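You operate a simulated robot arm through the tools that you are given. There is no shell and no other tool. Be economical: measure what you need, move in short steps, check, and stop when the job is done.

The job below is to be done with a simulated robot arm. You get a single attempt, and the scene is never put back.

JOB
Centre the servo in the tester and stand it in the white tray.
Fine: switch on, turn the knob till the arm lies on its white mark, switch off, then take it out.

Only the result counts: the job must be done as asked and must still hold three seconds after the hand-in. Knocking over, shifting, dropping, spilling or breaking anything else fails it.

ROBOT AND FRAMES
A 6-joint arm with a two-finger parallel gripper, fixed in place. Base frame: the origin is at the foot of the arm, x ahead of it, y to its left, z up; the work surface is at about z = 0. Lengths are in m, angles in degrees, forces in N, time in s.
With the tool pointing down near the work surface it reaches from about 0.14 to 0.58 m from the base axis. Its first joint turns from -66.0 to 66.0 degrees. Payload 2.1 kg.
The TCP is the grasp point between the finger pads, 0.03 m short of the fingertips. In the tool frame z runs along the fingers and y along their closing line. The gripper opens to 0.094 m. The fingers are 0.028 m wide and 0.01 m thick; the gripper's body (0.05 by 0.096 m) begins 0.055 m behind the TCP.
Orientation is told as [roll, pitch, yaw] about the base's x, y, z axes, in that order, counted from this pose: with the fingers straight down and closing along the base's y, the tool's x points along the base's -x, its y along +y and its z along -z.

CONTROLS
- The arm moves only by the tool servo_tool. Its argument "plan" is one flat list of numbers, 7 for each row, row after row: the turn, a rotation vector about the tool's x, y, z in units of 120 degrees (1.0 is 120 degrees), then the shift along the tool's x, y, z in units of 100 mm (1.0 is 100 mm), then the closure, from 0 (fully open) to 1 (shut). In form: [wx, wy, wz, tx, ty, tz, claw, wx, wy, wz, tx, ty, tz, claw, ...]. A call has 1 to 20 rows; each row is the pose to reach, as a shift and turn from the pose commanded when the call began, along the tool's axes at that moment. A call with a number of a shift or a turn outside -1 to 1 is refused whole. A row lasts 0.2 s, in which the tool goes at most 0.05 m and 8.6 degrees; a call with a longer step from one row to the next is refused whole, and so is a gripper value outside its range. Where a pose cannot be reached the arm comes as near as it can. A force on the tool above 40 N (or 10 N above the force at the start of the call, whichever is more), or a blocked arm, ends the call early, and 0.2 s more pass. Each finger travels about 0.072 m/s and halts on what it meets, pressing with about 34 N; the grip force reading is that of the motor and also rises with nothing between the fingers. The clock runs only during rows and for 0.2 s after the last one: add rows that repeat a pose to give the fingers time. It gives the time, the measured TCP pose, the force on the tool (base axes), the opening and the grip force at its end, in the units of the frame above (readings bear some noise).
- Cameras (640 x 400 px; columns grow to the right, rows downward): "scene" is fixed at [0.0272, -0.3495, 0.5063]; the picture's right is [0.95, -0.30, 0.00], its down [-0.11, -0.35, -0.93] and it looks along [0.28, 0.89, -0.36] (base axes); focal length 269 px, centre (320, 200). "wrist" rides on the gripper at [0.076, 0.014, -0.102] in the tool frame; the picture's right is [-0.18, 0.98, 0.00], its down [-0.75, -0.14, -0.64] and it looks along [-0.63, -0.12, 0.77] (tool axes); focal length 243 px, centre (320, 200). There is no depth. A picture from a camera that has moved, and an enlarged one, comes with that camera's place and axes in the base frame and with its lens.
- capture(camera): a new picture of that camera. It takes no simulated time.
- enlarge(camera, box): a new picture of the part [left, top, right, bottom] of that camera's present view, enlarged. It takes no simulated time.
- finish_job(): hands the job in; it is judged then, once.

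Go step by step. Nothing tells you positions but the pictures and the camera data: compare them with the known pose of the tool, close in by small moves and look again before you grip or let go. The budget is 120 turns and 64 pictures, counting those below and the enlarged ones. Unless the task says otherwise, let go and move clear before handing in, and close with one line.

The tools are called after ">>>" by a JSON object that holds its "method" and its "body". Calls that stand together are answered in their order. servo_tool: Moves the arm, as the interface text tells. Its arguments: {"type":"object","properties":{"plan":{"type":"array","items":{"type":"number"}}},"required":["plan"]} The other tools are called the same way: capture (camera) takes a picture; enlarge (camera, box) takes an enlarged picture of a part of a camera's view; finish_job () hands the job in.

At the start:

```text
t: 0.0
position: [0.2585, 0.2207, 0.3806]
orientation: [0.1, 0.1, -0.1]
ft_force: [-0.1, 0.1, -0.1]
gripper_width: 0.0938
grasp_force: 0.1
```

scene: 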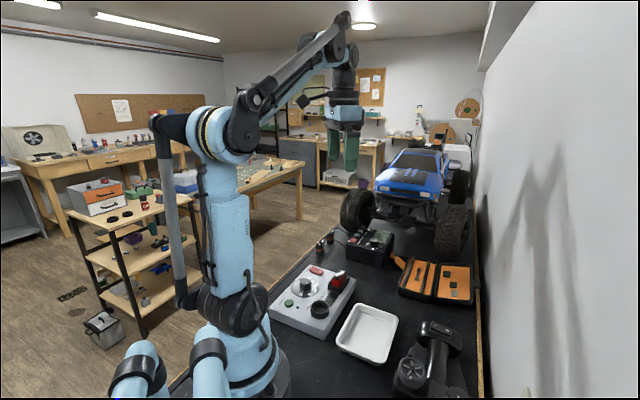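
wrist: 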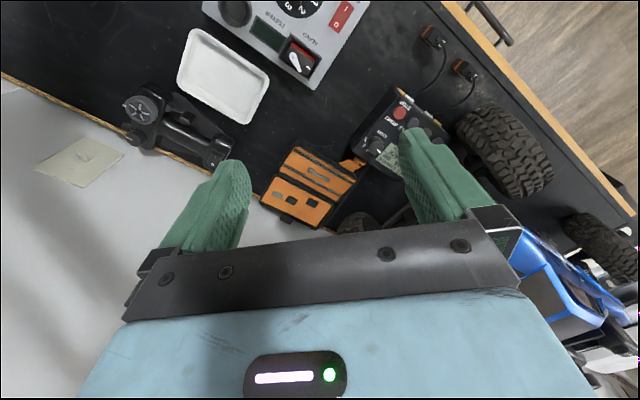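

I see a grey tester box with knob, red switch and servo, with the white tray next to it. I'll enlarge both views for detail.

>>> {"method": "enlarge", "body": {"camera": "scene", "box": [260, 250, 420, 370]}}

>>> {"method": "enlarge", "body": {"camera": "wrist", "box": [160, 0, 380, 138]}}

```text
3.33 times, centred on (340, 310) of scene
camera zoom: at [0.0272, -0.3495, 0.5063], right [0.95, -0.3, 0.0], down [-0.11, -0.35, -0.93], along [0.28, 0.89, -0.36], focal length 896 px, centre (253, -167)
```

zoom: 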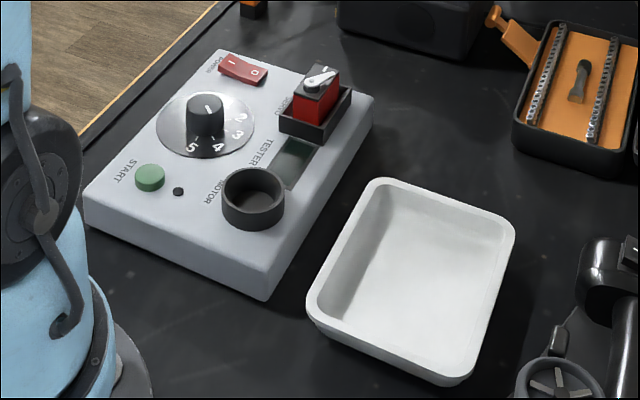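

```text
2.90 times, centred on (270, 69) of wrist
camera zoom: at [0.184, 0.2347, 0.4852], right [0.18, 0.98, 0.0], down [0.75, -0.14, 0.64], along [0.63, -0.12, -0.77], focal length 703 px, centre (465, 580)
```

zoom: 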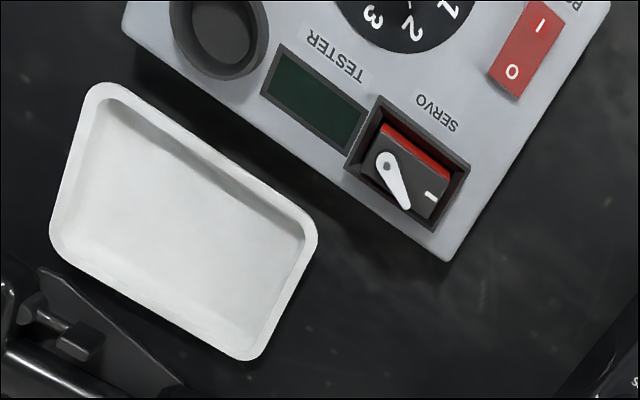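

Pivot of the servo triangulates to about (0.244, 0.181, 0.078); tester is turned about 45°, its top at z≈0.04. I'll draw the hand back to see the whole panel from the wrist.

>>> {"method": "servo_tool", "body": {"plan": [0, 0, 0, 0.4, 0, 0, 0, 0, 0, 0, 0.8, 0, 0, 0, 0, 0, 0, 0.9, 0, 0, 0, 0, 0, 0, 0.9, 0, 0, 0]}}

>>> {"method": "capture", "body": {"camera": "wrist"}}

```text
t: 1.0
position: [0.1683, 0.2227, 0.3796]
orientation: [0.1, 0.0, 0.0]
ft_force: [-0.2, -0.3, -0.1]
gripper_width: 0.094
grasp_force: 0.1
```

```text
59 pictures are left
camera wrist: at [0.0928, 0.2361, 0.4844], right [0.18, 0.98, 0.0], down [0.75, -0.14, 0.64], along [0.63, -0.12, -0.77], focal length 243 px, centre (320, 200)
```

wrist: 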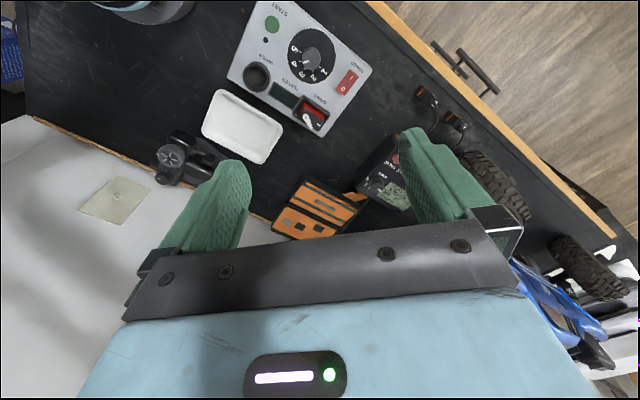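

>>> {"method": "enlarge", "body": {"camera": "wrist", "box": [190, 0, 390, 170]}}

>>> {"method": "enlarge", "body": {"camera": "scene", "box": [275, 255, 365, 311]}}

```text
2.35 times, centred on (290, 85) of wrist
camera zoom: at [0.0928, 0.2361, 0.4844], right [0.18, 0.98, 0.0], down [0.75, -0.14, 0.64], along [0.63, -0.12, -0.77], focal length 571 px, centre (391, 471)
```

zoom: 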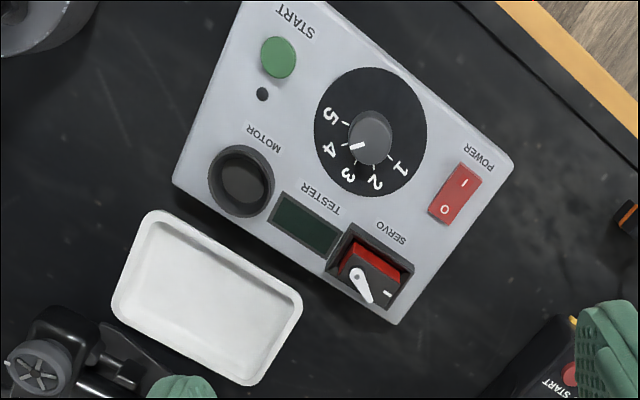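

```text
7.11 times, centred on (320, 283) of scene
camera zoom: at [0.0272, -0.3495, 0.5063], right [0.95, -0.3, 0.0], down [-0.11, -0.35, -0.93], along [0.28, 0.89, -0.36], focal length 1911 px, centre (320, -390)
```

zoom: 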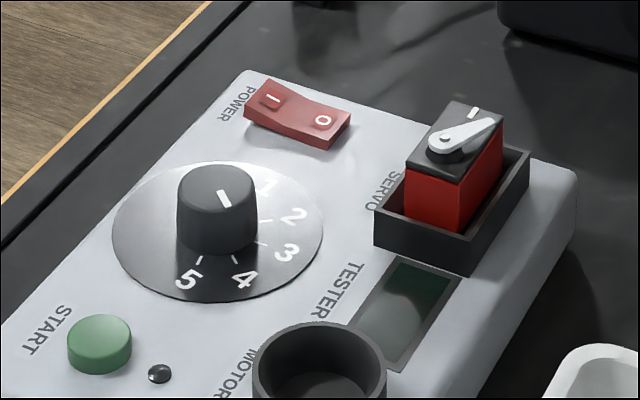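

The rocker is off: the I end is higher, around (0.2015, 0.2665, 0.051), with O at (0.217, 0.251). The knob is at about (0.163, 0.2085), top z≈0.0615, diameter ≈29 mm, pointing near 4. I'll turn the hand 45°, close it and come above the I end.

>>> {"method": "servo_tool", "body": {"plan": [0, 0, -0.0625, -0.05, 0.08, 0.16, 0.3, 0, 0, -0.125, -0.1, 0.15, 0.33, 0.6, 0, 0, -0.1875, -0.16, 0.23, 0.5, 1, 0, 0, -0.25, -0.21, 0.3, 0.66, 1, 0, 0, -0.3125, -0.27, 0.38, 0.83, 1, 0, 0, -0.375, -0.318, 0.453, 1, 1, 0, 0, -0.375, -0.318, 0.453, 1, 1]}}

>>> {"method": "servo_tool", "body": {"plan": [0, 0, 0, 0, 0, 0.35, 1, 0, 0, 0, 0, 0, 0.7, 1, 0, 0, 0, 0, 0, 1, 1, 0, 0, 0, 0, 0, 1, 1]}}

>>> {"method": "capture", "body": {"camera": "wrist"}}

>>> {"method": "capture", "body": {"camera": "scene"}}

```text
t: 2.6
position: [0.2025, 0.2668, 0.2816]
orientation: [0.0, 0.0, 45.1]
ft_force: [-0.1, -0.6, 0.2]
gripper_width: 0.0
grasp_force: 33.2
```

```text
t: 3.6
position: [0.2008, 0.2667, 0.1805]
orientation: [0.0, 0.0, 44.9]
ft_force: [-0.1, 0.7, 0.2]
gripper_width: 0.0
grasp_force: 32.8
```

```text
56 pictures are left
camera wrist: at [0.1375, 0.2226, 0.2849], right [-0.57, 0.82, 0.0], down [0.63, 0.43, 0.64], along [0.53, 0.36, -0.77], focal length 243 px, centre (320, 200)
```

wrist: 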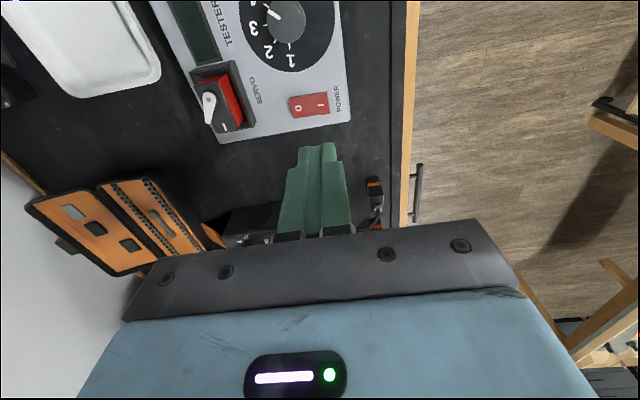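

```text
55 pictures are left
```

scene: 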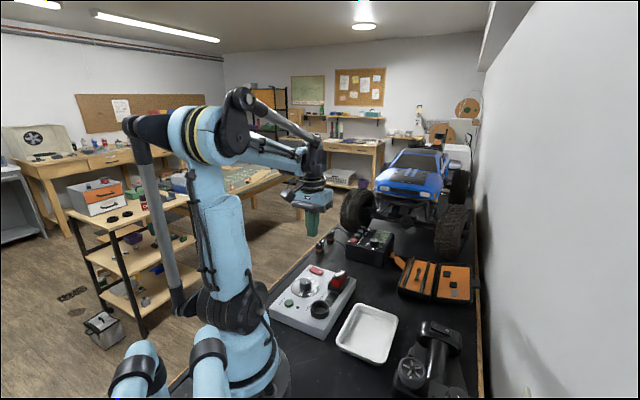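

The hand is over the I end as intended. I'll descend to just above it.

>>> {"method": "servo_tool", "body": {"plan": [0, 0, 0, 0, 0, 0.35, 1, 0, 0, 0, 0, 0, 0.7, 1, 0, 0, 0, 0, 0, 0.9, 1, 0, 0, 0, 0, 0, 0.95, 1]}}

>>> {"method": "enlarge", "body": {"camera": "scene", "box": [275, 235, 365, 311]}}

```text
t: 4.6
position: [0.202, 0.2671, 0.084]
orientation: [0.0, 0.0, 45.0]
ft_force: [-0.8, -0.4, -0.3]
gripper_width: 0.0
grasp_force: 33.1
```

```text
5.26 times, centred on (320, 273) of scene
camera zoom: at [0.0272, -0.3495, 0.5063], right [0.95, -0.3, 0.0], down [-0.11, -0.35, -0.93], along [0.28, 0.89, -0.36], focal length 1415 px, centre (320, -184)
```

zoom: 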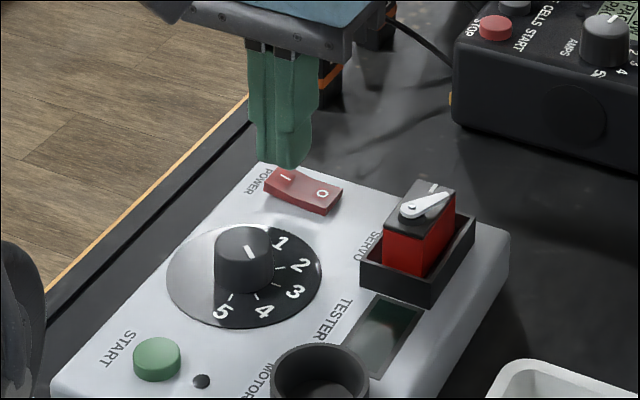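

The tip is just above the I half. Pressing gently now.

>>> {"method": "servo_tool", "body": {"plan": [0, 0, 0, 0, 0, 0.02, 1, 0, 0, 0, 0, 0, 0.04, 1, 0, 0, 0, 0, 0, 0.06, 1]}}

>>> {"method": "enlarge", "body": {"camera": "scene", "box": [275, 235, 365, 311]}}

```text
t: 5.4
position: [0.201, 0.2679, 0.0791]
orientation: [-0.1, 0.0, 45.0]
ft_force: [-0.1, -0.3, 0.4]
gripper_width: 0.0
grasp_force: 33.6
```

```text
5.26 times, centred on (320, 273) of scene
camera zoom: at [0.0272, -0.3495, 0.5063], right [0.95, -0.3, 0.0], down [-0.11, -0.35, -0.93], along [0.28, 0.89, -0.36], focal length 1415 px, centre (320, -184)
```

zoom: 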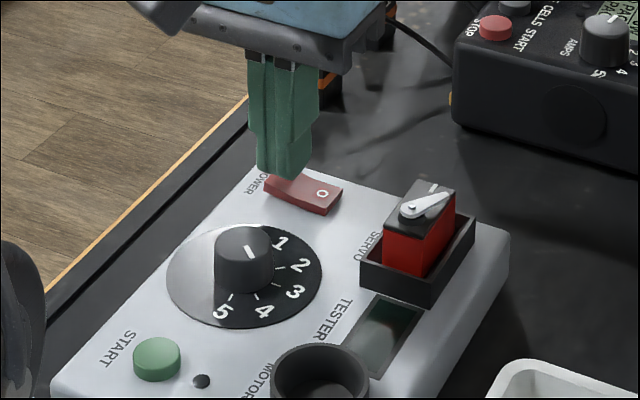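

>>> {"method": "servo_tool", "body": {"plan": [0, 0, 0, 0, 0, 0.015, 1, 0, 0, 0, 0, 0, 0.03, 1, 0, 0, 0, 0, 0, 0.045, 1]}}

>>> {"method": "enlarge", "body": {"camera": "scene", "box": [275, 235, 365, 311]}}

```text
t: 6.2
position: [0.2019, 0.2657, 0.0761]
orientation: [0.0, 0.0, 45.1]
ft_force: [-0.1, 0.3, -0.1]
gripper_width: 0.0
grasp_force: 33.2
```

```text
5.26 times, centred on (320, 273) of scene
camera zoom: at [0.0272, -0.3495, 0.5063], right [0.95, -0.3, 0.0], down [-0.11, -0.35, -0.93], along [0.28, 0.89, -0.36], focal length 1415 px, centre (320, -184)
```

zoom: 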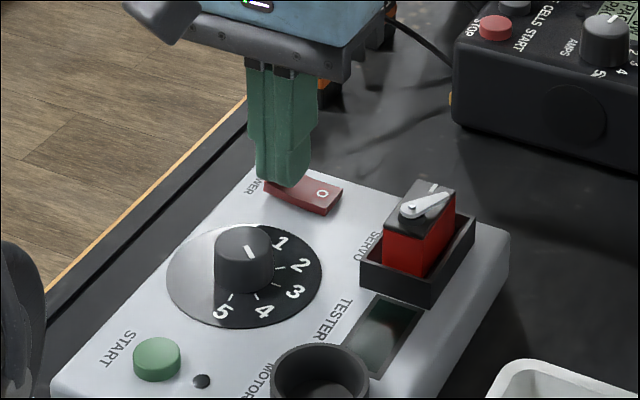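

>>> {"method": "servo_tool", "body": {"plan": [0, 0, 0, 0, 0, 0.01, 1, 0, 0, 0, 0, 0, 0.02, 1, 0, 0, 0, 0, 0, 0.02, 1]}}

>>> {"method": "enlarge", "body": {"camera": "scene", "box": [300, 250, 360, 290]}}

```text
t: 7.0
position: [0.2014, 0.266, 0.0736]
orientation: [0.1, -0.1, 45.0]
ft_force: [0.2, 0.2, 0.8]
gripper_width: 0.0
grasp_force: 32.5
```

```text
10.00 times, centred on (330, 270) of scene
camera zoom: at [0.0272, -0.3495, 0.5063], right [0.95, -0.3, 0.0], down [-0.11, -0.35, -0.93], along [0.28, 0.89, -0.36], focal length 2688 px, centre (220, -500)
```

zoom: 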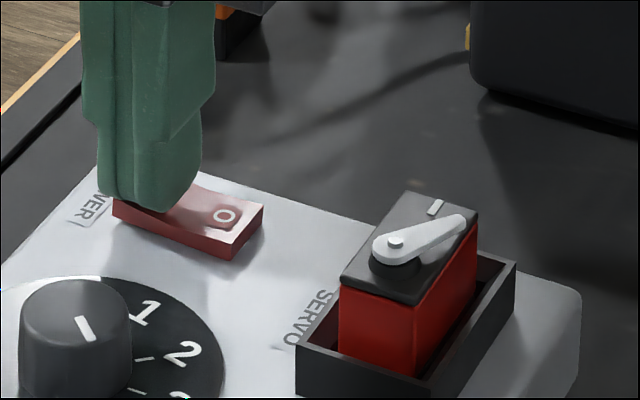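

The rocker has tilted, with O now raised. I'll lift off and check.

>>> {"method": "servo_tool", "body": {"plan": [0, 0, 0, 0, 0, -0.1, 1, 0, 0, 0, 0, 0, -0.5, 1, 0, 0, 0, 0, 0, -0.8, 1, 0, 0, 0, 0, 0, -0.8, 1]}}

>>> {"method": "enlarge", "body": {"camera": "scene", "box": [275, 255, 365, 311]}}

>>> {"method": "capture", "body": {"camera": "wrist"}}

```text
t: 8.0
position: [0.2031, 0.2653, 0.152]
orientation: [0.0, 0.1, 44.9]
ft_force: [0.4, -0.2, 0.6]
gripper_width: 0.0001
grasp_force: 33.2
```

```text
7.11 times, centred on (320, 283) of scene
camera zoom: at [0.0272, -0.3495, 0.5063], right [0.95, -0.3, 0.0], down [-0.11, -0.35, -0.93], along [0.28, 0.89, -0.36], focal length 1911 px, centre (320, -390)
```

zoom: 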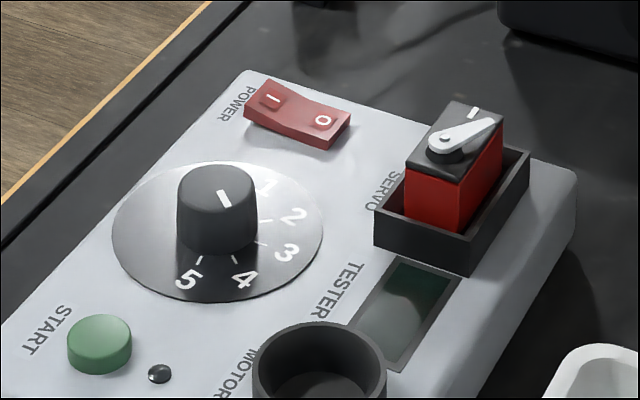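

```text
49 pictures are left
camera wrist: at [0.1393, 0.221, 0.2563], right [-0.57, 0.82, 0.0], down [0.63, 0.43, 0.64], along [0.53, 0.36, -0.77], focal length 243 px, centre (320, 200)
```

wrist: 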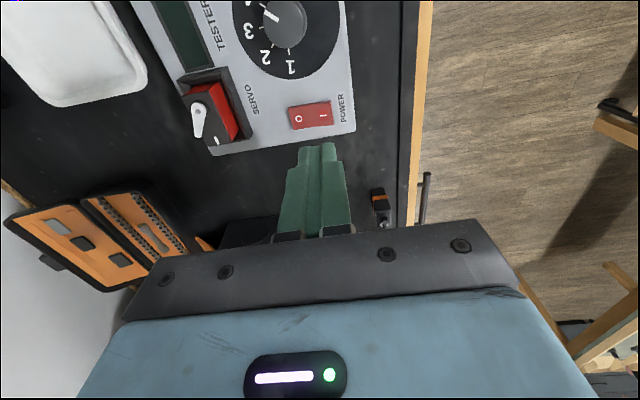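

It sprang back, so the press was too close to the pivot. I'll press 6 mm further outward.

>>> {"method": "servo_tool", "body": {"plan": [0, 0, 0, 0, 0.06, 0.35, 1, 0, 0, 0, 0, 0.06, 0.7, 1, 0, 0, 0, 0, 0.06, 0.76, 1, 0, 0, 0, 0, 0.06, 0.78, 1, 0, 0, 0, 0, 0.06, 0.8, 1, 0, 0, 0, 0, 0.06, 0.81, 1, 0, 0, 0, 0, 0.06, 0.81, 1]}}

>>> {"method": "enlarge", "body": {"camera": "scene", "box": [300, 250, 360, 290]}}

```text
t: 9.6
position: [0.1981, 0.2703, 0.0728]
orientation: [0.1, 0.0, 45.0]
ft_force: [0.2, -0.8, 0.7]
gripper_width: 0.0
grasp_force: 32.9
```

```text
10.00 times, centred on (330, 270) of scene
camera zoom: at [0.0272, -0.3495, 0.5063], right [0.95, -0.3, 0.0], down [-0.11, -0.35, -0.93], along [0.28, 0.89, -0.36], focal length 2688 px, centre (220, -500)
```

zoom: 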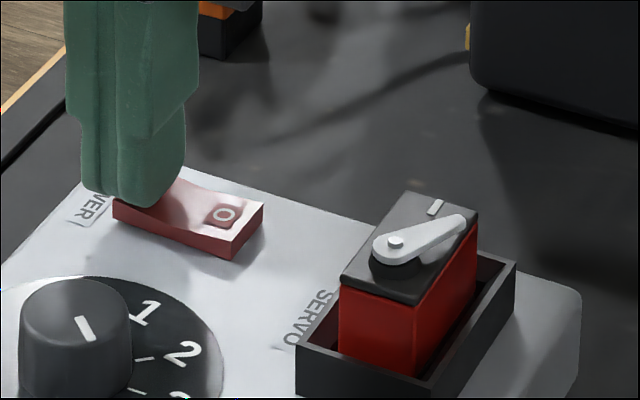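

>>> {"method": "servo_tool", "body": {"plan": [0, 0, 0, 0, 0, 0.01, 1, 0, 0, 0, 0, 0, 0.02, 1, 0, 0, 0, 0, 0, 0.02, 1]}}

>>> {"method": "enlarge", "body": {"camera": "scene", "box": [300, 250, 360, 290]}}

```text
t: 10.4
position: [0.1975, 0.2706, 0.0701]
orientation: [0.0, 0.0, 45.0]
ft_force: [0.5, -1.2, 12.8]
gripper_width: 0.0
grasp_force: 33.2
```

```text
10.00 times, centred on (330, 270) of scene
camera zoom: at [0.0272, -0.3496, 0.5063], right [0.95, -0.3, 0.0], down [-0.11, -0.35, -0.93], along [0.28, 0.89, -0.36], focal length 2688 px, centre (220, -500)
```

zoom: 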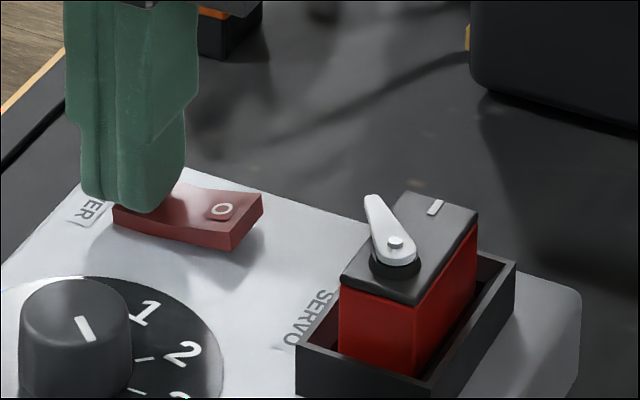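

Power is on: the arm swung to the other side of the mark, about 39° off. I'll lift and go above the knob with the fingers partly open.

>>> {"method": "servo_tool", "body": {"plan": [0, 0, 0, 0, 0, -0.3, 1, 0, 0, 0, 0, 0, -0.6, 1, 0, 0, 0, 0.35, -0.1, -0.6, 0.7, 0, 0, 0, 0.684, -0.195, -0.6, 0.45, 0, 0, 0, 0.684, -0.195, -0.6, 0.45, 0, 0, 0, 0.684, -0.195, -0.6, 0.45]}}

>>> {"method": "capture", "body": {"camera": "wrist"}}

>>> {"method": "enlarge", "body": {"camera": "scene", "box": [265, 225, 365, 311]}}

```text
t: 11.8
position: [0.162, 0.208, 0.1305]
orientation: [0.1, -0.1, 45.0]
ft_force: [-0.3, 0.3, -0.9]
gripper_width: 0.0519
grasp_force: 0.1
```

```text
46 pictures are left
camera wrist: at [0.0991, 0.1645, 0.2345], right [-0.57, 0.82, 0.0], down [0.63, 0.43, 0.64], along [0.53, 0.36, -0.77], focal length 243 px, centre (320, 200)
```

wrist: 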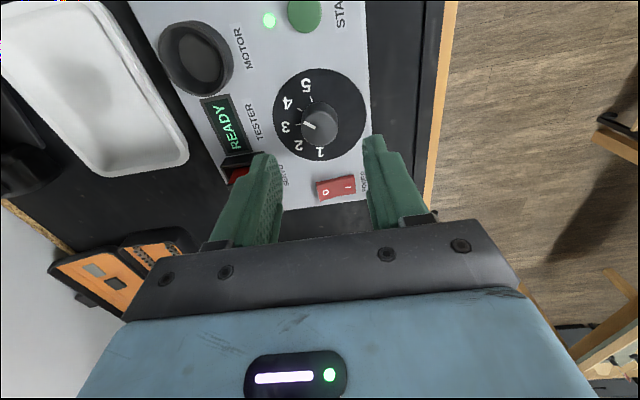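

```text
4.65 times, centred on (315, 268) of scene
camera zoom: at [0.0272, -0.3495, 0.5063], right [0.95, -0.3, 0.0], down [-0.11, -0.35, -0.93], along [0.28, 0.89, -0.36], focal length 1250 px, centre (343, -116)
```

zoom: 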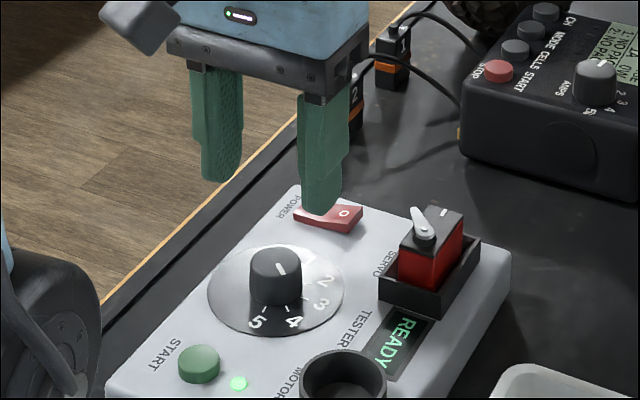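

Tester says READY. I'll check the knob position with an enlarged view before going down.

>>> {"method": "enlarge", "body": {"camera": "wrist", "box": [240, 50, 400, 150]}}

```text
4.00 times, centred on (320, 100) of wrist
camera zoom: at [0.0991, 0.1645, 0.2345], right [-0.57, 0.82, 0.0], down [0.63, 0.43, 0.64], along [0.53, 0.36, -0.77], focal length 970 px, centre (320, 600)
```

zoom: 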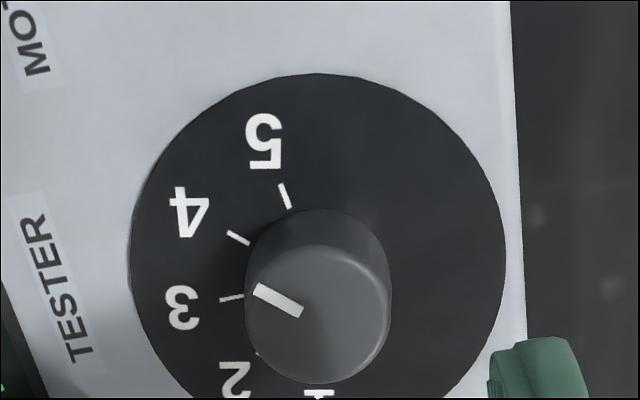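

The knob is centred across the fingers, about 3–4 mm toward tool +x. I'll go down and grip.

>>> {"method": "servo_tool", "body": {"plan": [0, 0, 0, 0.035, 0, 0.25, 0.45, 0, 0, 0, 0.035, 0, 0.45, 0.45, 0, 0, 0, 0.035, 0, 0.54, 0.45, 0, 0, 0, 0.035, 0, 0.54, 0.6, 0, 0, 0, 0.035, 0, 0.54, 0.75, 0, 0, 0, 0.035, 0, 0.54, 0.8, 0, 0, 0, 0.035, 0, 0.54, 0.8]}}

>>> {"method": "enlarge", "body": {"camera": "scene", "box": [265, 225, 365, 311]}}

```text
t: 13.4
position: [0.1594, 0.2071, 0.075]
orientation: [0.0, 0.0, 45.1]
ft_force: [0.8, -1.0, -0.3]
gripper_width: 0.0279
grasp_force: 34.0
```

```text
4.65 times, centred on (315, 268) of scene
camera zoom: at [0.0272, -0.3495, 0.5063], right [0.95, -0.3, 0.0], down [-0.11, -0.35, -0.93], along [0.28, 0.89, -0.36], focal length 1250 px, centre (343, -116)
```

zoom: 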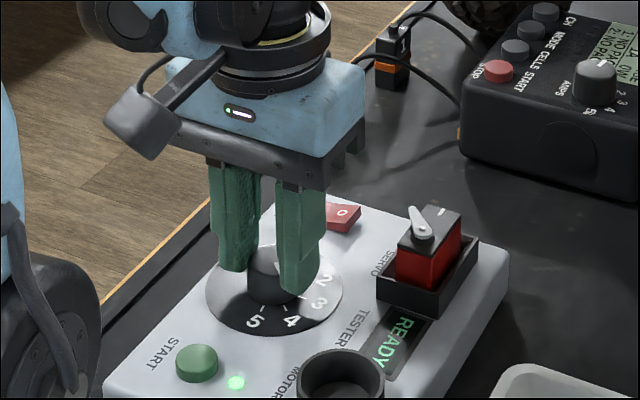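

The knob is gripped. I'll make a trial turn of +10° (counter-clockwise from above) and look at the arm.

>>> {"method": "servo_tool", "body": {"plan": [0, 0, -0.028, 0, 0, 0, 0.8, 0, 0, -0.056, 0, 0, 0, 0.8, 0, 0, -0.0833, 0, 0, 0, 0.8, 0, 0, -0.0833, 0, 0, 0, 0.8]}}

>>> {"method": "enlarge", "body": {"camera": "scene", "box": [265, 225, 365, 311]}}

```text
t: 14.4
position: [0.1605, 0.2061, 0.0761]
orientation: [0.0, 0.0, 55.1]
ft_force: [-0.3, 0.6, -0.5]
gripper_width: 0.028
grasp_force: 33.6
```

```text
4.65 times, centred on (315, 268) of scene
camera zoom: at [0.0272, -0.3495, 0.5063], right [0.95, -0.3, 0.0], down [-0.11, -0.35, -0.93], along [0.28, 0.89, -0.36], focal length 1250 px, centre (343, -116)
```

zoom: 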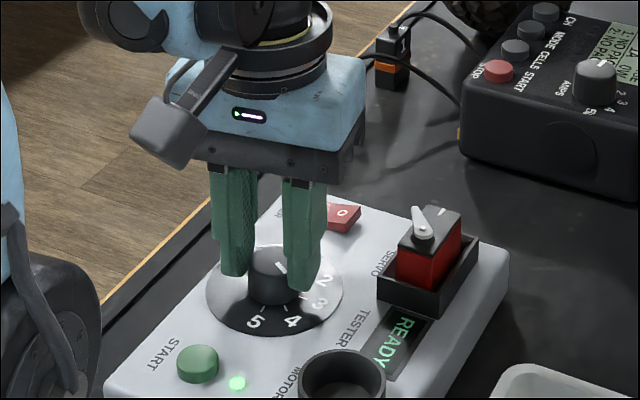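

The arm moved slightly toward the mark and the tester stayed still. I'll turn 20° more.

>>> {"method": "servo_tool", "body": {"plan": [0, 0, -0.042, 0, 0, 0, 0.8, 0, 0, -0.083, 0, 0, 0, 0.8, 0, 0, -0.125, 0, 0, 0, 0.8, 0, 0, -0.167, 0, 0, 0, 0.8, 0, 0, -0.167, 0, 0, 0, 0.8]}}

>>> {"method": "enlarge", "body": {"camera": "scene", "box": [300, 250, 360, 290]}}

```text
t: 15.6
position: [0.161, 0.2068, 0.0772]
orientation: [0.0, 0.0, 75.1]
ft_force: [2.4, -0.4, 0.3]
gripper_width: 0.0279
grasp_force: 34.4
```

```text
10.00 times, centred on (330, 270) of scene
camera zoom: at [0.0272, -0.3495, 0.5063], right [0.95, -0.3, 0.0], down [-0.11, -0.35, -0.93], along [0.28, 0.89, -0.36], focal length 2688 px, centre (220, -500)
```

zoom: 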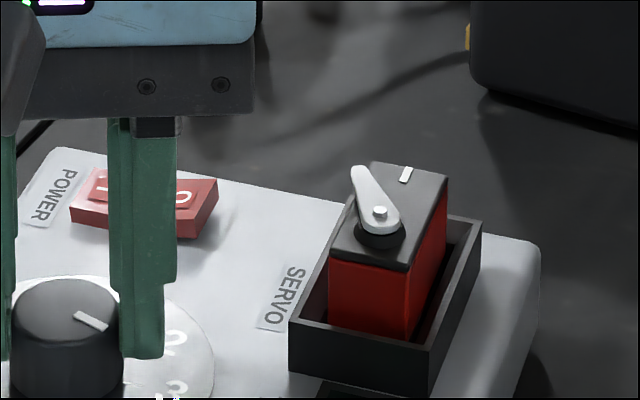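

The tester has turned somewhat with the knob. I'll look at the whole before doing more.

>>> {"method": "enlarge", "body": {"camera": "scene", "box": [250, 225, 410, 375]}}

>>> {"method": "capture", "body": {"camera": "wrist"}}

```text
2.67 times, centred on (330, 300) of scene
camera zoom: at [0.0272, -0.3495, 0.5063], right [0.95, -0.3, 0.0], down [-0.11, -0.35, -0.93], along [0.28, 0.89, -0.36], focal length 717 px, centre (293, -67)
```

zoom: 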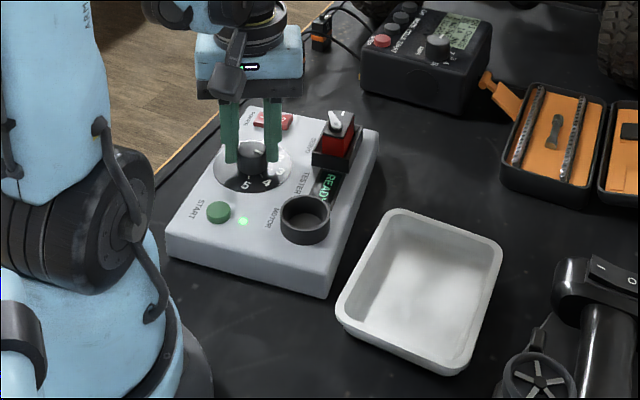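

```text
39 pictures are left
camera wrist: at [0.128, 0.1359, 0.1804], right [-0.9, 0.43, 0.0], down [0.33, 0.69, 0.64], along [0.28, 0.58, -0.77], focal length 243 px, centre (320, 200)
```

wrist: 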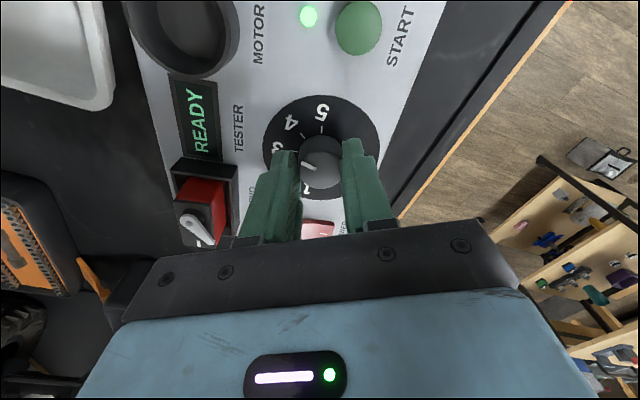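

>>> {"method": "enlarge", "body": {"camera": "wrist", "box": [160, 80, 400, 250]}}

```text
2.35 times, centred on (280, 165) of wrist
camera zoom: at [0.128, 0.1359, 0.1804], right [-0.9, 0.43, 0.0], down [0.33, 0.69, 0.64], along [0.28, 0.58, -0.77], focal length 571 px, centre (414, 282)
```

zoom: 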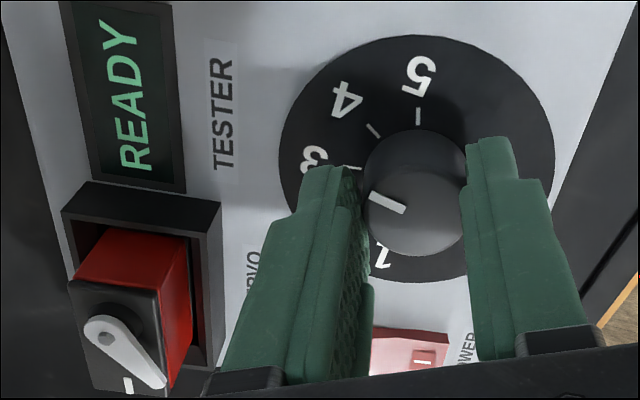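

The tester turned about 10° with the faster turn, while the slower first turn left it still. I'll turn another 10° much more slowly.

>>> {"method": "servo_tool", "body": {"plan": [0, 0, -0.005, 0, 0, 0, 0.8, 0, 0, -0.01, 0, 0, 0, 0.8, 0, 0, -0.015, 0, 0, 0, 0.8, 0, 0, -0.02, 0, 0, 0, 0.8, 0, 0, -0.025, 0, 0, 0, 0.8, 0, 0, -0.03, 0, 0, 0, 0.8, 0, 0, -0.035, 0, 0, 0, 0.8, 0, 0, -0.04, 0, 0, 0, 0.8, 0, 0, -0.045, 0, 0, 0, 0.8, 0, 0, -0.05, 0, 0, 0, 0.8, 0, 0, -0.055, 0, 0, 0, 0.8, 0, 0, -0.06, 0, 0, 0, 0.8, 0, 0, -0.065, 0, 0, 0, 0.8, 0, 0, -0.07, 0, 0, 0, 0.8, 0, 0, -0.075, 0, 0, 0, 0.8, 0, 0, -0.08, 0, 0, 0, 0.8, 0, 0, -0.083, 0, 0, 0, 0.8]}}

>>> {"method": "enlarge", "body": {"camera": "scene", "box": [300, 250, 360, 290]}}

```text
t: 19.2
position: [0.1596, 0.2058, 0.077]
orientation: [0.1, 0.0, 85.1]
ft_force: [-1.7, -0.4, -0.6]
gripper_width: 0.0279
grasp_force: 34.0
```

```text
10.00 times, centred on (330, 270) of scene
camera zoom: at [0.0272, -0.3495, 0.5063], right [0.95, -0.3, 0.0], down [-0.11, -0.35, -0.93], along [0.28, 0.89, -0.36], focal length 2688 px, centre (220, -500)
```

zoom: 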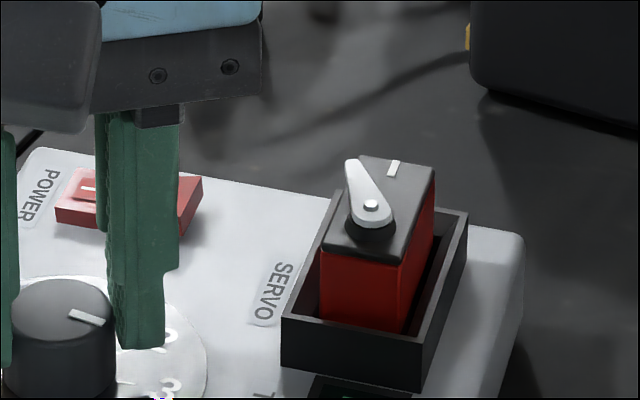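

The tester still creeps with the knob. I'll load it through the gripped knob with some downward force so friction holds it, beginning with a small push to see the force.

>>> {"method": "servo_tool", "body": {"plan": [0, 0, 0, 0, 0, 0.01, 0.85, 0, 0, 0, 0, 0, 0.02, 0.85, 0, 0, 0, 0, 0, 0.02, 0.85]}}

```text
t: 20.0
position: [0.1601, 0.2053, 0.0738]
orientation: [0.1, -0.2, 85.1]
ft_force: [-10.6, 7.3, 30.9]
gripper_width: 0.0281
grasp_force: 34.3
```

>>> {"method": "servo_tool", "body": {"plan": [0, 0, -0.01, 0, 0, -0.002, 0.85, 0, 0, -0.02, 0, 0, -0.004, 0.85, 0, 0, -0.03, 0, 0, -0.004, 0.85, 0, 0, -0.04, 0, 0, -0.004, 0.85, 0, 0, -0.05, 0, 0, -0.004, 0.85, 0, 0, -0.06, 0, 0, -0.004, 0.85, 0, 0, -0.07, 0, 0, -0.004, 0.85, 0, 0, -0.083, 0, 0, -0.004, 0.85]}}

>>> {"method": "enlarge", "body": {"camera": "scene", "box": [300, 250, 360, 290]}}

```text
t: 21.8
position: [0.159, 0.2065, 0.0753]
orientation: [0.0, 0.1, 95.0]
ft_force: [0.2, -1.3, -0.2]
gripper_width: 0.0279
grasp_force: 34.1
```

```text
10.00 times, centred on (330, 270) of scene
camera zoom: at [0.0272, -0.3495, 0.5063], right [0.95, -0.3, 0.0], down [-0.11, -0.35, -0.93], along [0.28, 0.89, -0.36], focal length 2688 px, centre (220, -500)
```

zoom: 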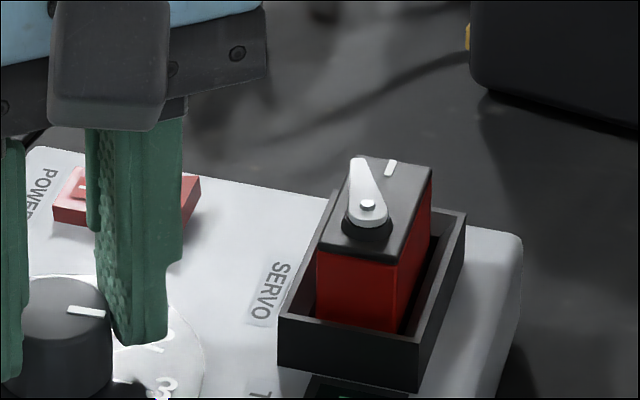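

Pressing works: the arm moved and the tester barely did. About 17° of arm is left. I'll regrip 4 mm higher and turn on while pushing down steadily.

>>> {"method": "servo_tool", "body": {"plan": [0, 0, 0, 0, 0, 0, 0.6, 0, 0, 0, 0, 0, 0, 0.6, 0, 0, 0, 0, 0, -0.04, 0.6, 0, 0, 0, 0, 0, -0.04, 0.7, 0, 0, 0, 0, 0, -0.04, 0.85, 0, 0, 0, 0, 0, -0.04, 0.85, 0, 0, 0, 0, 0, -0.03, 0.85]}}

>>> {"method": "servo_tool", "body": {"plan": [0, 0, -0.0083, 0, 0, 0.0025, 0.85, 0, 0, -0.0167, 0, 0, 0.005, 0.85, 0, 0, -0.025, 0, 0, 0.0075, 0.85, 0, 0, -0.033, 0, 0, 0.01, 0.85, 0, 0, -0.042, 0, 0, 0.0125, 0.85, 0, 0, -0.05, 0, 0, 0.015, 0.85, 0, 0, -0.058, 0, 0, 0.0175, 0.85, 0, 0, -0.067, 0, 0, 0.02, 0.85, 0, 0, -0.075, 0, 0, 0.0225, 0.85, 0, 0, -0.083, 0, 0, 0.025, 0.85, 0, 0, -0.092, 0, 0, 0.0275, 0.85, 0, 0, -0.1, 0, 0, 0.03, 0.85, 0, 0, -0.108, 0, 0, 0.0325, 0.85, 0, 0, -0.116, 0, 0, 0.035, 0.85]}}

>>> {"method": "enlarge", "body": {"camera": "scene", "box": [300, 250, 360, 290]}}

```text
t: 23.4
position: [0.1588, 0.2051, 0.0774]
orientation: [0.0, 0.0, 95.0]
ft_force: [-4.6, -3.5, 31.5]
gripper_width: 0.0277
grasp_force: 33.6
```

```text
t: 26.4
position: [0.1601, 0.2055, 0.0732]
orientation: [-0.1, 0.1, 109.0]
ft_force: [3.8, 4.3, 32.3]
gripper_width: 0.0281
grasp_force: 34.2
```

```text
10.00 times, centred on (330, 270) of scene
camera zoom: at [0.0272, -0.3496, 0.5063], right [0.95, -0.3, 0.0], down [-0.11, -0.35, -0.93], along [0.28, 0.89, -0.36], focal length 2688 px, centre (220, -500)
```

zoom: 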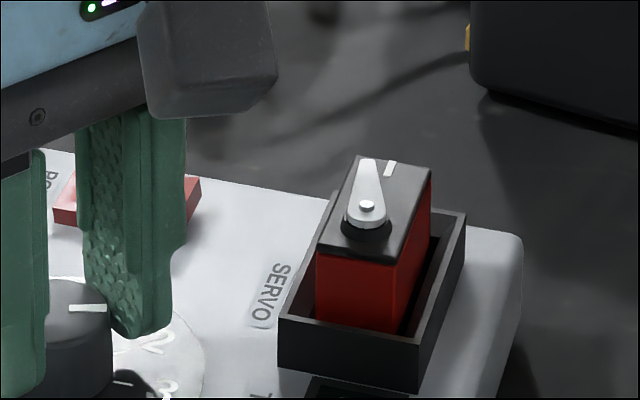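

The tester stayed still and about 12° of arm is left. I'll repeat the same regrip and slow loaded turn.

>>> {"method": "servo_tool", "body": {"plan": [0, 0, 0, 0, 0, 0, 0.6, 0, 0, 0, 0, 0, 0, 0.6, 0, 0, 0, 0, 0, -0.04, 0.6, 0, 0, 0, 0, 0, -0.04, 0.7, 0, 0, 0, 0, 0, -0.04, 0.85, 0, 0, 0, 0, 0, -0.04, 0.85, 0, 0, 0, 0, 0, -0.03, 0.85]}}

>>> {"method": "servo_tool", "body": {"plan": [0, 0, -0.0083, 0, 0, 0.0025, 0.85, 0, 0, -0.0167, 0, 0, 0.005, 0.85, 0, 0, -0.025, 0, 0, 0.0075, 0.85, 0, 0, -0.033, 0, 0, 0.01, 0.85, 0, 0, -0.042, 0, 0, 0.0125, 0.85, 0, 0, -0.05, 0, 0, 0.015, 0.85, 0, 0, -0.058, 0, 0, 0.0175, 0.85, 0, 0, -0.067, 0, 0, 0.02, 0.85, 0, 0, -0.075, 0, 0, 0.0225, 0.85, 0, 0, -0.083, 0, 0, 0.025, 0.85, 0, 0, -0.092, 0, 0, 0.0275, 0.85, 0, 0, -0.1, 0, 0, 0.03, 0.85, 0, 0, -0.108, 0, 0, 0.0325, 0.85, 0, 0, -0.116, 0, 0, 0.035, 0.85]}}

>>> {"method": "enlarge", "body": {"camera": "scene", "box": [300, 250, 360, 290]}}

```text
t: 28.0
position: [0.1604, 0.206, 0.0761]
orientation: [0.1, 0.1, 108.9]
ft_force: [-1.6, -3.5, 31.7]
gripper_width: 0.0278
grasp_force: 33.9
```

```text
t: 31.0
position: [0.1621, 0.2068, 0.0736]
orientation: [-0.4, -0.2, 122.9]
ft_force: [19.8, 6.2, 30.7]
gripper_width: 0.0282
grasp_force: 34.3
```

```text
10.00 times, centred on (330, 270) of scene
camera zoom: at [0.0272, -0.3496, 0.5063], right [0.95, -0.3, 0.0], down [-0.11, -0.35, -0.93], along [0.28, 0.89, -0.36], focal length 2688 px, centre (220, -500)
```

zoom: 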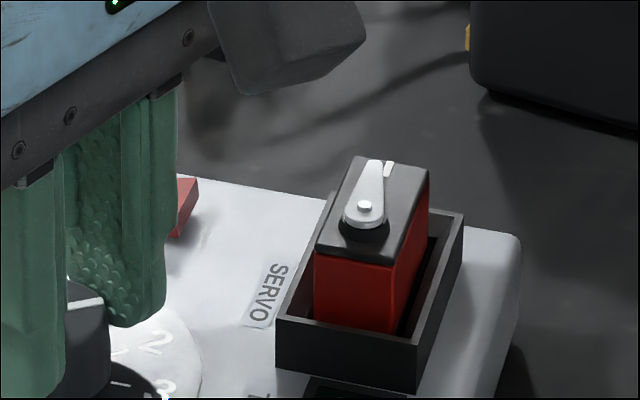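

About 8° left. A side load shows the grip is a bit off-centre, so I'll release, recentre, wind the hand back 50° and regrip.

>>> {"method": "servo_tool", "body": {"plan": [0, 0, 0, 0, 0, 0, 0.6, 0, 0, 0, 0, 0, 0, 0.47, 0, 0, 0, 0.004, -0.013, -0.04, 0.47, 0, 0, 0.07, 0.004, -0.013, -0.04, 0.47, 0, 0, 0.14, 0.004, -0.013, -0.04, 0.47, 0, 0, 0.21, 0.004, -0.013, -0.04, 0.47, 0, 0, 0.28, 0.004, -0.013, -0.04, 0.47, 0, 0, 0.35, 0.004, -0.013, -0.04, 0.47, 0, 0, 0.417, 0.004, -0.013, -0.04, 0.47, 0, 0, 0.417, 0.004, -0.013, -0.04, 0.55, 0, 0, 0.417, 0.004, -0.013, -0.04, 0.62, 0, 0, 0.417, 0.004, -0.013, -0.04, 0.62]}}

>>> {"method": "capture", "body": {"camera": "wrist"}}

>>> {"method": "enlarge", "body": {"camera": "scene", "box": [265, 225, 365, 311]}}

```text
t: 33.6
position: [0.1615, 0.2071, 0.0782]
orientation: [0.1, 0.0, 72.8]
ft_force: [-3.0, 0.1, 1.1]
gripper_width: 0.0369
grasp_force: 1.1
```

```text
33 pictures are left
camera wrist: at [0.1254, 0.1378, 0.1821], right [-0.88, 0.47, 0.0], down [0.36, 0.68, 0.64], along [0.3, 0.57, -0.77], focal length 243 px, centre (320, 200)
```

wrist: 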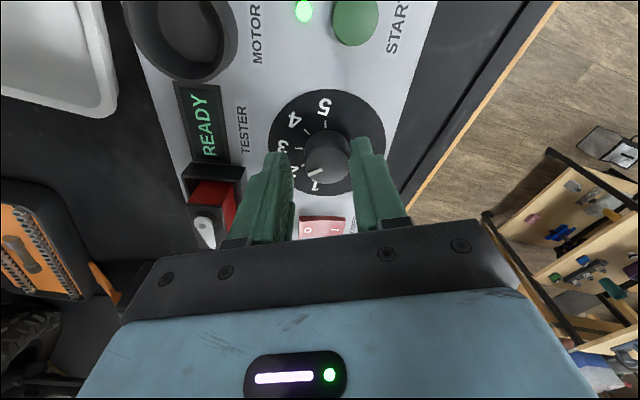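

```text
4.65 times, centred on (315, 268) of scene
camera zoom: at [0.0272, -0.3495, 0.5063], right [0.95, -0.3, 0.0], down [-0.11, -0.35, -0.93], along [0.28, 0.89, -0.36], focal length 1250 px, centre (343, -116)
```

zoom: 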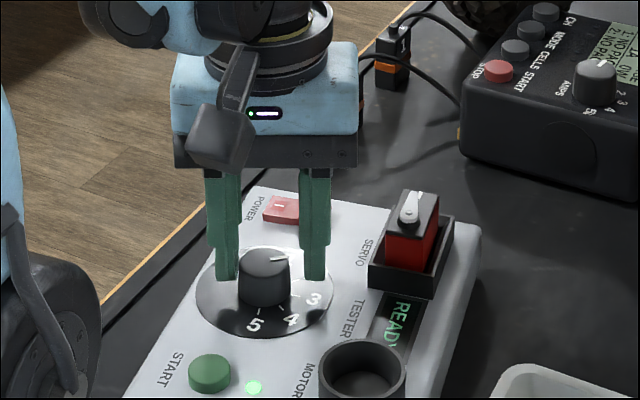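

The knob looks off-centre toward one finger. I'll measure with an enlargement.

>>> {"method": "enlarge", "body": {"camera": "wrist", "box": [240, 80, 400, 200]}}

```text
3.33 times, centred on (320, 140) of wrist
camera zoom: at [0.1254, 0.1378, 0.1821], right [-0.88, 0.47, 0.0], down [0.36, 0.68, 0.64], along [0.3, 0.57, -0.77], focal length 809 px, centre (320, 400)
```

zoom: 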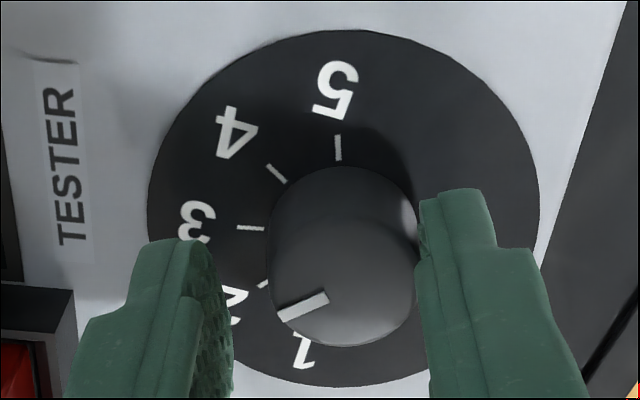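

The knob sits 3 mm along tool x and 4 mm along y from the grasp point. I'll recentre and then close.

>>> {"method": "servo_tool", "body": {"plan": [0, 0, 0, 0.015, 0.02, 0, 0.62, 0, 0, 0, 0.03, 0.04, 0, 0.62, 0, 0, 0, 0.03, 0.04, 0, 0.62]}}

>>> {"method": "enlarge", "body": {"camera": "wrist", "box": [240, 80, 400, 200]}}

```text
t: 34.4
position: [0.157, 0.2056, 0.0772]
orientation: [0.0, 0.1, 72.8]
ft_force: [0.4, -0.7, -0.8]
gripper_width: 0.0359
grasp_force: 0.0
```

```text
3.33 times, centred on (320, 140) of wrist
camera zoom: at [0.121, 0.1357, 0.1821], right [-0.88, 0.47, 0.0], down [0.36, 0.68, 0.64], along [0.3, 0.57, -0.77], focal length 809 px, centre (320, 400)
```

zoom: 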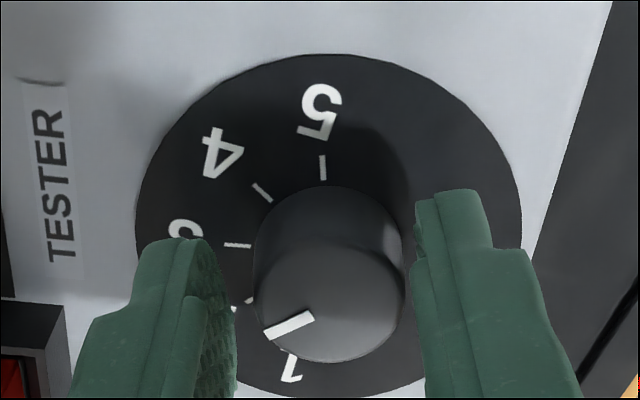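

Centred now. Grip, load and turn 14° slowly.

>>> {"method": "servo_tool", "body": {"plan": [0, 0, 0, 0, 0.008, 0, 0.7, 0, 0, 0, 0, 0.008, 0, 0.85, 0, 0, 0, 0, 0.008, 0, 0.85, 0, 0, 0, 0, 0.008, 0.01, 0.85, 0, 0, 0, 0, 0.008, 0.015, 0.85]}}

>>> {"method": "servo_tool", "body": {"plan": [0, 0, -0.0083, 0, 0, 0.0025, 0.85, 0, 0, -0.0167, 0, 0, 0.005, 0.85, 0, 0, -0.025, 0, 0, 0.0075, 0.85, 0, 0, -0.033, 0, 0, 0.01, 0.85, 0, 0, -0.042, 0, 0, 0.0125, 0.85, 0, 0, -0.05, 0, 0, 0.015, 0.85, 0, 0, -0.058, 0, 0, 0.0175, 0.85, 0, 0, -0.067, 0, 0, 0.02, 0.85, 0, 0, -0.075, 0, 0, 0.0225, 0.85, 0, 0, -0.083, 0, 0, 0.025, 0.85, 0, 0, -0.092, 0, 0, 0.0275, 0.85, 0, 0, -0.1, 0, 0, 0.03, 0.85]}}

>>> {"method": "enlarge", "body": {"camera": "scene", "box": [310, 255, 352, 283]}}

```text
t: 35.6
position: [0.1549, 0.2056, 0.0784]
orientation: [0.1, 0.0, 72.8]
ft_force: [-3.6, -5.6, 30.3]
gripper_width: 0.028
grasp_force: 33.8
```

```text
t: 38.2
position: [0.156, 0.2042, 0.0725]
orientation: [-0.3, 0.0, 84.7]
ft_force: [16.3, -2.1, 31.0]
gripper_width: 0.0282
grasp_force: 34.2
```

```text
14.29 times, centred on (331, 269) of scene
camera zoom: at [0.0272, -0.3496, 0.5063], right [0.95, -0.3, 0.0], down [-0.11, -0.35, -0.93], along [0.28, 0.89, -0.36], focal length 3840 px, centre (163, -786)
```

zoom: 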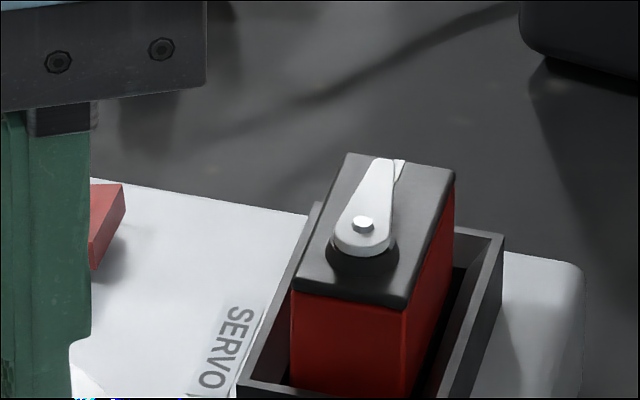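

The arm is nearly on the mark. I'll view it through the wrist camera.

>>> {"method": "enlarge", "body": {"camera": "wrist", "box": [150, 150, 270, 250]}}

```text
4.00 times, centred on (210, 200) of wrist
camera zoom: at [0.1358, 0.1298, 0.1776], right [-0.96, 0.27, 0.0], down [0.21, 0.74, 0.64], along [0.18, 0.62, -0.77], focal length 970 px, centre (760, 200)
```

zoom: 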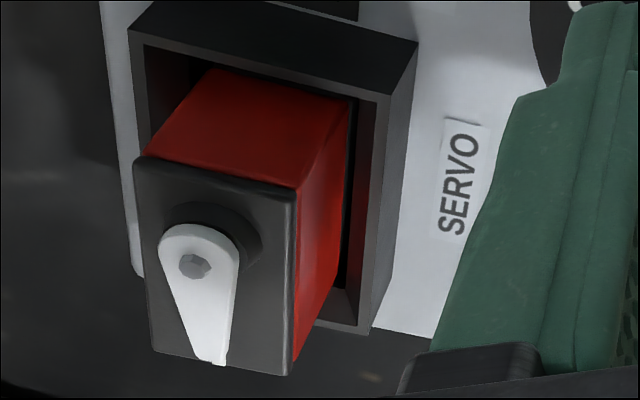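

Comparing with the servo's centreline, the arm is still about 5° short. I'll regrip higher and turn about 9° more.

>>> {"method": "servo_tool", "body": {"plan": [0, 0, 0, 0, 0, 0, 0.65, 0, 0, 0, 0, 0, -0.02, 0.65, 0, 0, 0, 0, 0, -0.04, 0.65, 0, 0, 0, 0, 0, -0.04, 0.75, 0, 0, 0, 0, 0, -0.04, 0.85, 0, 0, 0, 0, 0, -0.04, 0.85, 0, 0, 0, 0, 0, -0.03, 0.85]}}

>>> {"method": "servo_tool", "body": {"plan": [0, 0, -0.0083, 0, 0, 0.0025, 0.85, 0, 0, -0.0167, 0, 0, 0.005, 0.85, 0, 0, -0.025, 0, 0, 0.0075, 0.85, 0, 0, -0.033, 0, 0, 0.01, 0.85, 0, 0, -0.042, 0, 0, 0.0125, 0.85, 0, 0, -0.05, 0, 0, 0.015, 0.85, 0, 0, -0.058, 0, 0, 0.0175, 0.85, 0, 0, -0.067, 0, 0, 0.02, 0.85, 0, 0, -0.075, 0, 0, 0.0225, 0.85]}}

>>> {"method": "enlarge", "body": {"camera": "wrist", "box": [150, 150, 270, 250]}}

>>> {"method": "enlarge", "body": {"camera": "scene", "box": [310, 255, 352, 283]}}

```text
t: 39.8
position: [0.1557, 0.2044, 0.0763]
orientation: [0.1, 0.0, 84.8]
ft_force: [-5.6, -3.8, 31.6]
gripper_width: 0.0277
grasp_force: 34.0
```

```text
t: 41.8
position: [0.1562, 0.2049, 0.0747]
orientation: [-0.1, 0.0, 93.9]
ft_force: [9.5, 4.3, 30.3]
gripper_width: 0.0281
grasp_force: 34.0
```

```text
4.00 times, centred on (210, 200) of wrist
camera zoom: at [0.1477, 0.1276, 0.1786], right [-0.99, 0.12, 0.0], down [0.09, 0.76, 0.64], along [0.08, 0.64, -0.77], focal length 970 px, centre (760, 200)
```

zoom: 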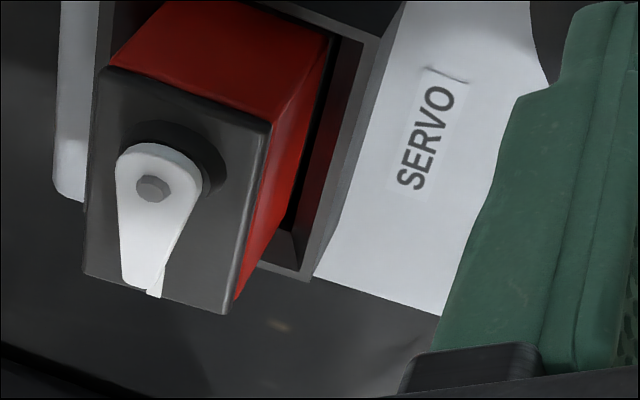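

```text
14.29 times, centred on (331, 269) of scene
camera zoom: at [0.0272, -0.3496, 0.5063], right [0.95, -0.3, 0.0], down [-0.11, -0.35, -0.93], along [0.28, 0.89, -0.36], focal length 3840 px, centre (163, -786)
```

zoom: 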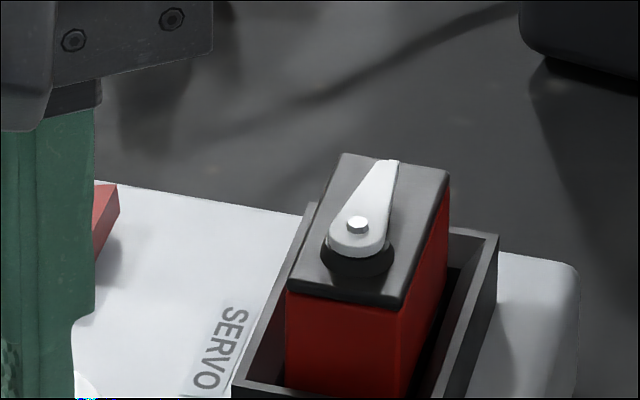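

The arm now lies parallel to the servo's centreline, over the mark, within about 1°. I'll let go of the knob, lift and look from above.

>>> {"method": "servo_tool", "body": {"plan": [0, 0, 0, 0, 0, 0, 0.65, 0, 0, 0, 0, 0, 0, 0.5, 0, 0, 0, 0, 0, -0.1, 0.5, 0, 0, 0, 0, 0, -0.4, 0.5, 0, 0, 0.07, 0, 0, -0.8, 0.5, 0, 0, 0.14, 0, 0, -1, 0.7, 0, 0, 0.21, 0, 0, -1, 0.9, 0, 0, 0.28, 0, 0, -1, 1, 0, 0, 0.325, 0, 0, -1, 1, 0, 0, 0.325, 0, 0, -1, 1]}}

>>> {"method": "capture", "body": {"camera": "wrist"}}

>>> {"method": "enlarge", "body": {"camera": "scene", "box": [255, 235, 375, 325]}}

```text
t: 44.0
position: [0.1558, 0.2053, 0.1723]
orientation: [-0.1, 0.0, 54.7]
ft_force: [-0.2, 0.1, 0.0]
gripper_width: 0.0
grasp_force: 33.4
```

```text
25 pictures are left
camera wrist: at [0.1006, 0.1502, 0.2781], right [-0.7, 0.72, 0.0], down [0.55, 0.53, 0.64], along [0.46, 0.45, -0.77], focal length 243 px, centre (320, 200)
```

wrist: 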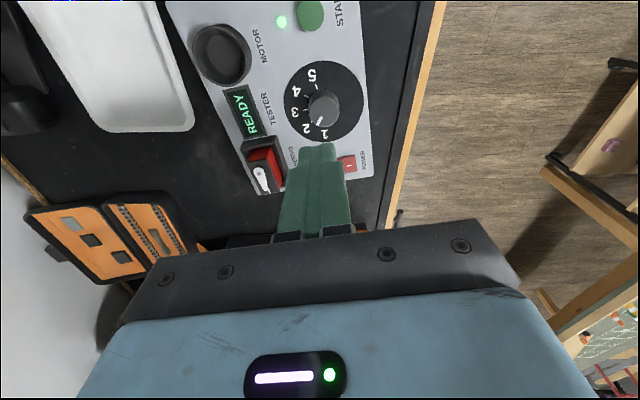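

```text
4.44 times, centred on (315, 280) of scene
camera zoom: at [0.0272, -0.3495, 0.5063], right [0.95, -0.3, 0.0], down [-0.11, -0.35, -0.93], along [0.28, 0.89, -0.36], focal length 1195 px, centre (342, -156)
```

zoom: 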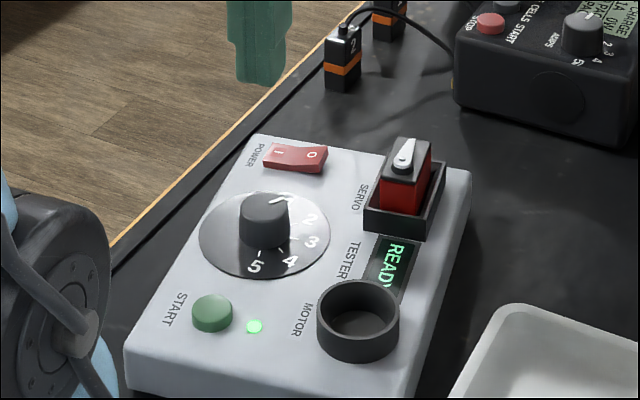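

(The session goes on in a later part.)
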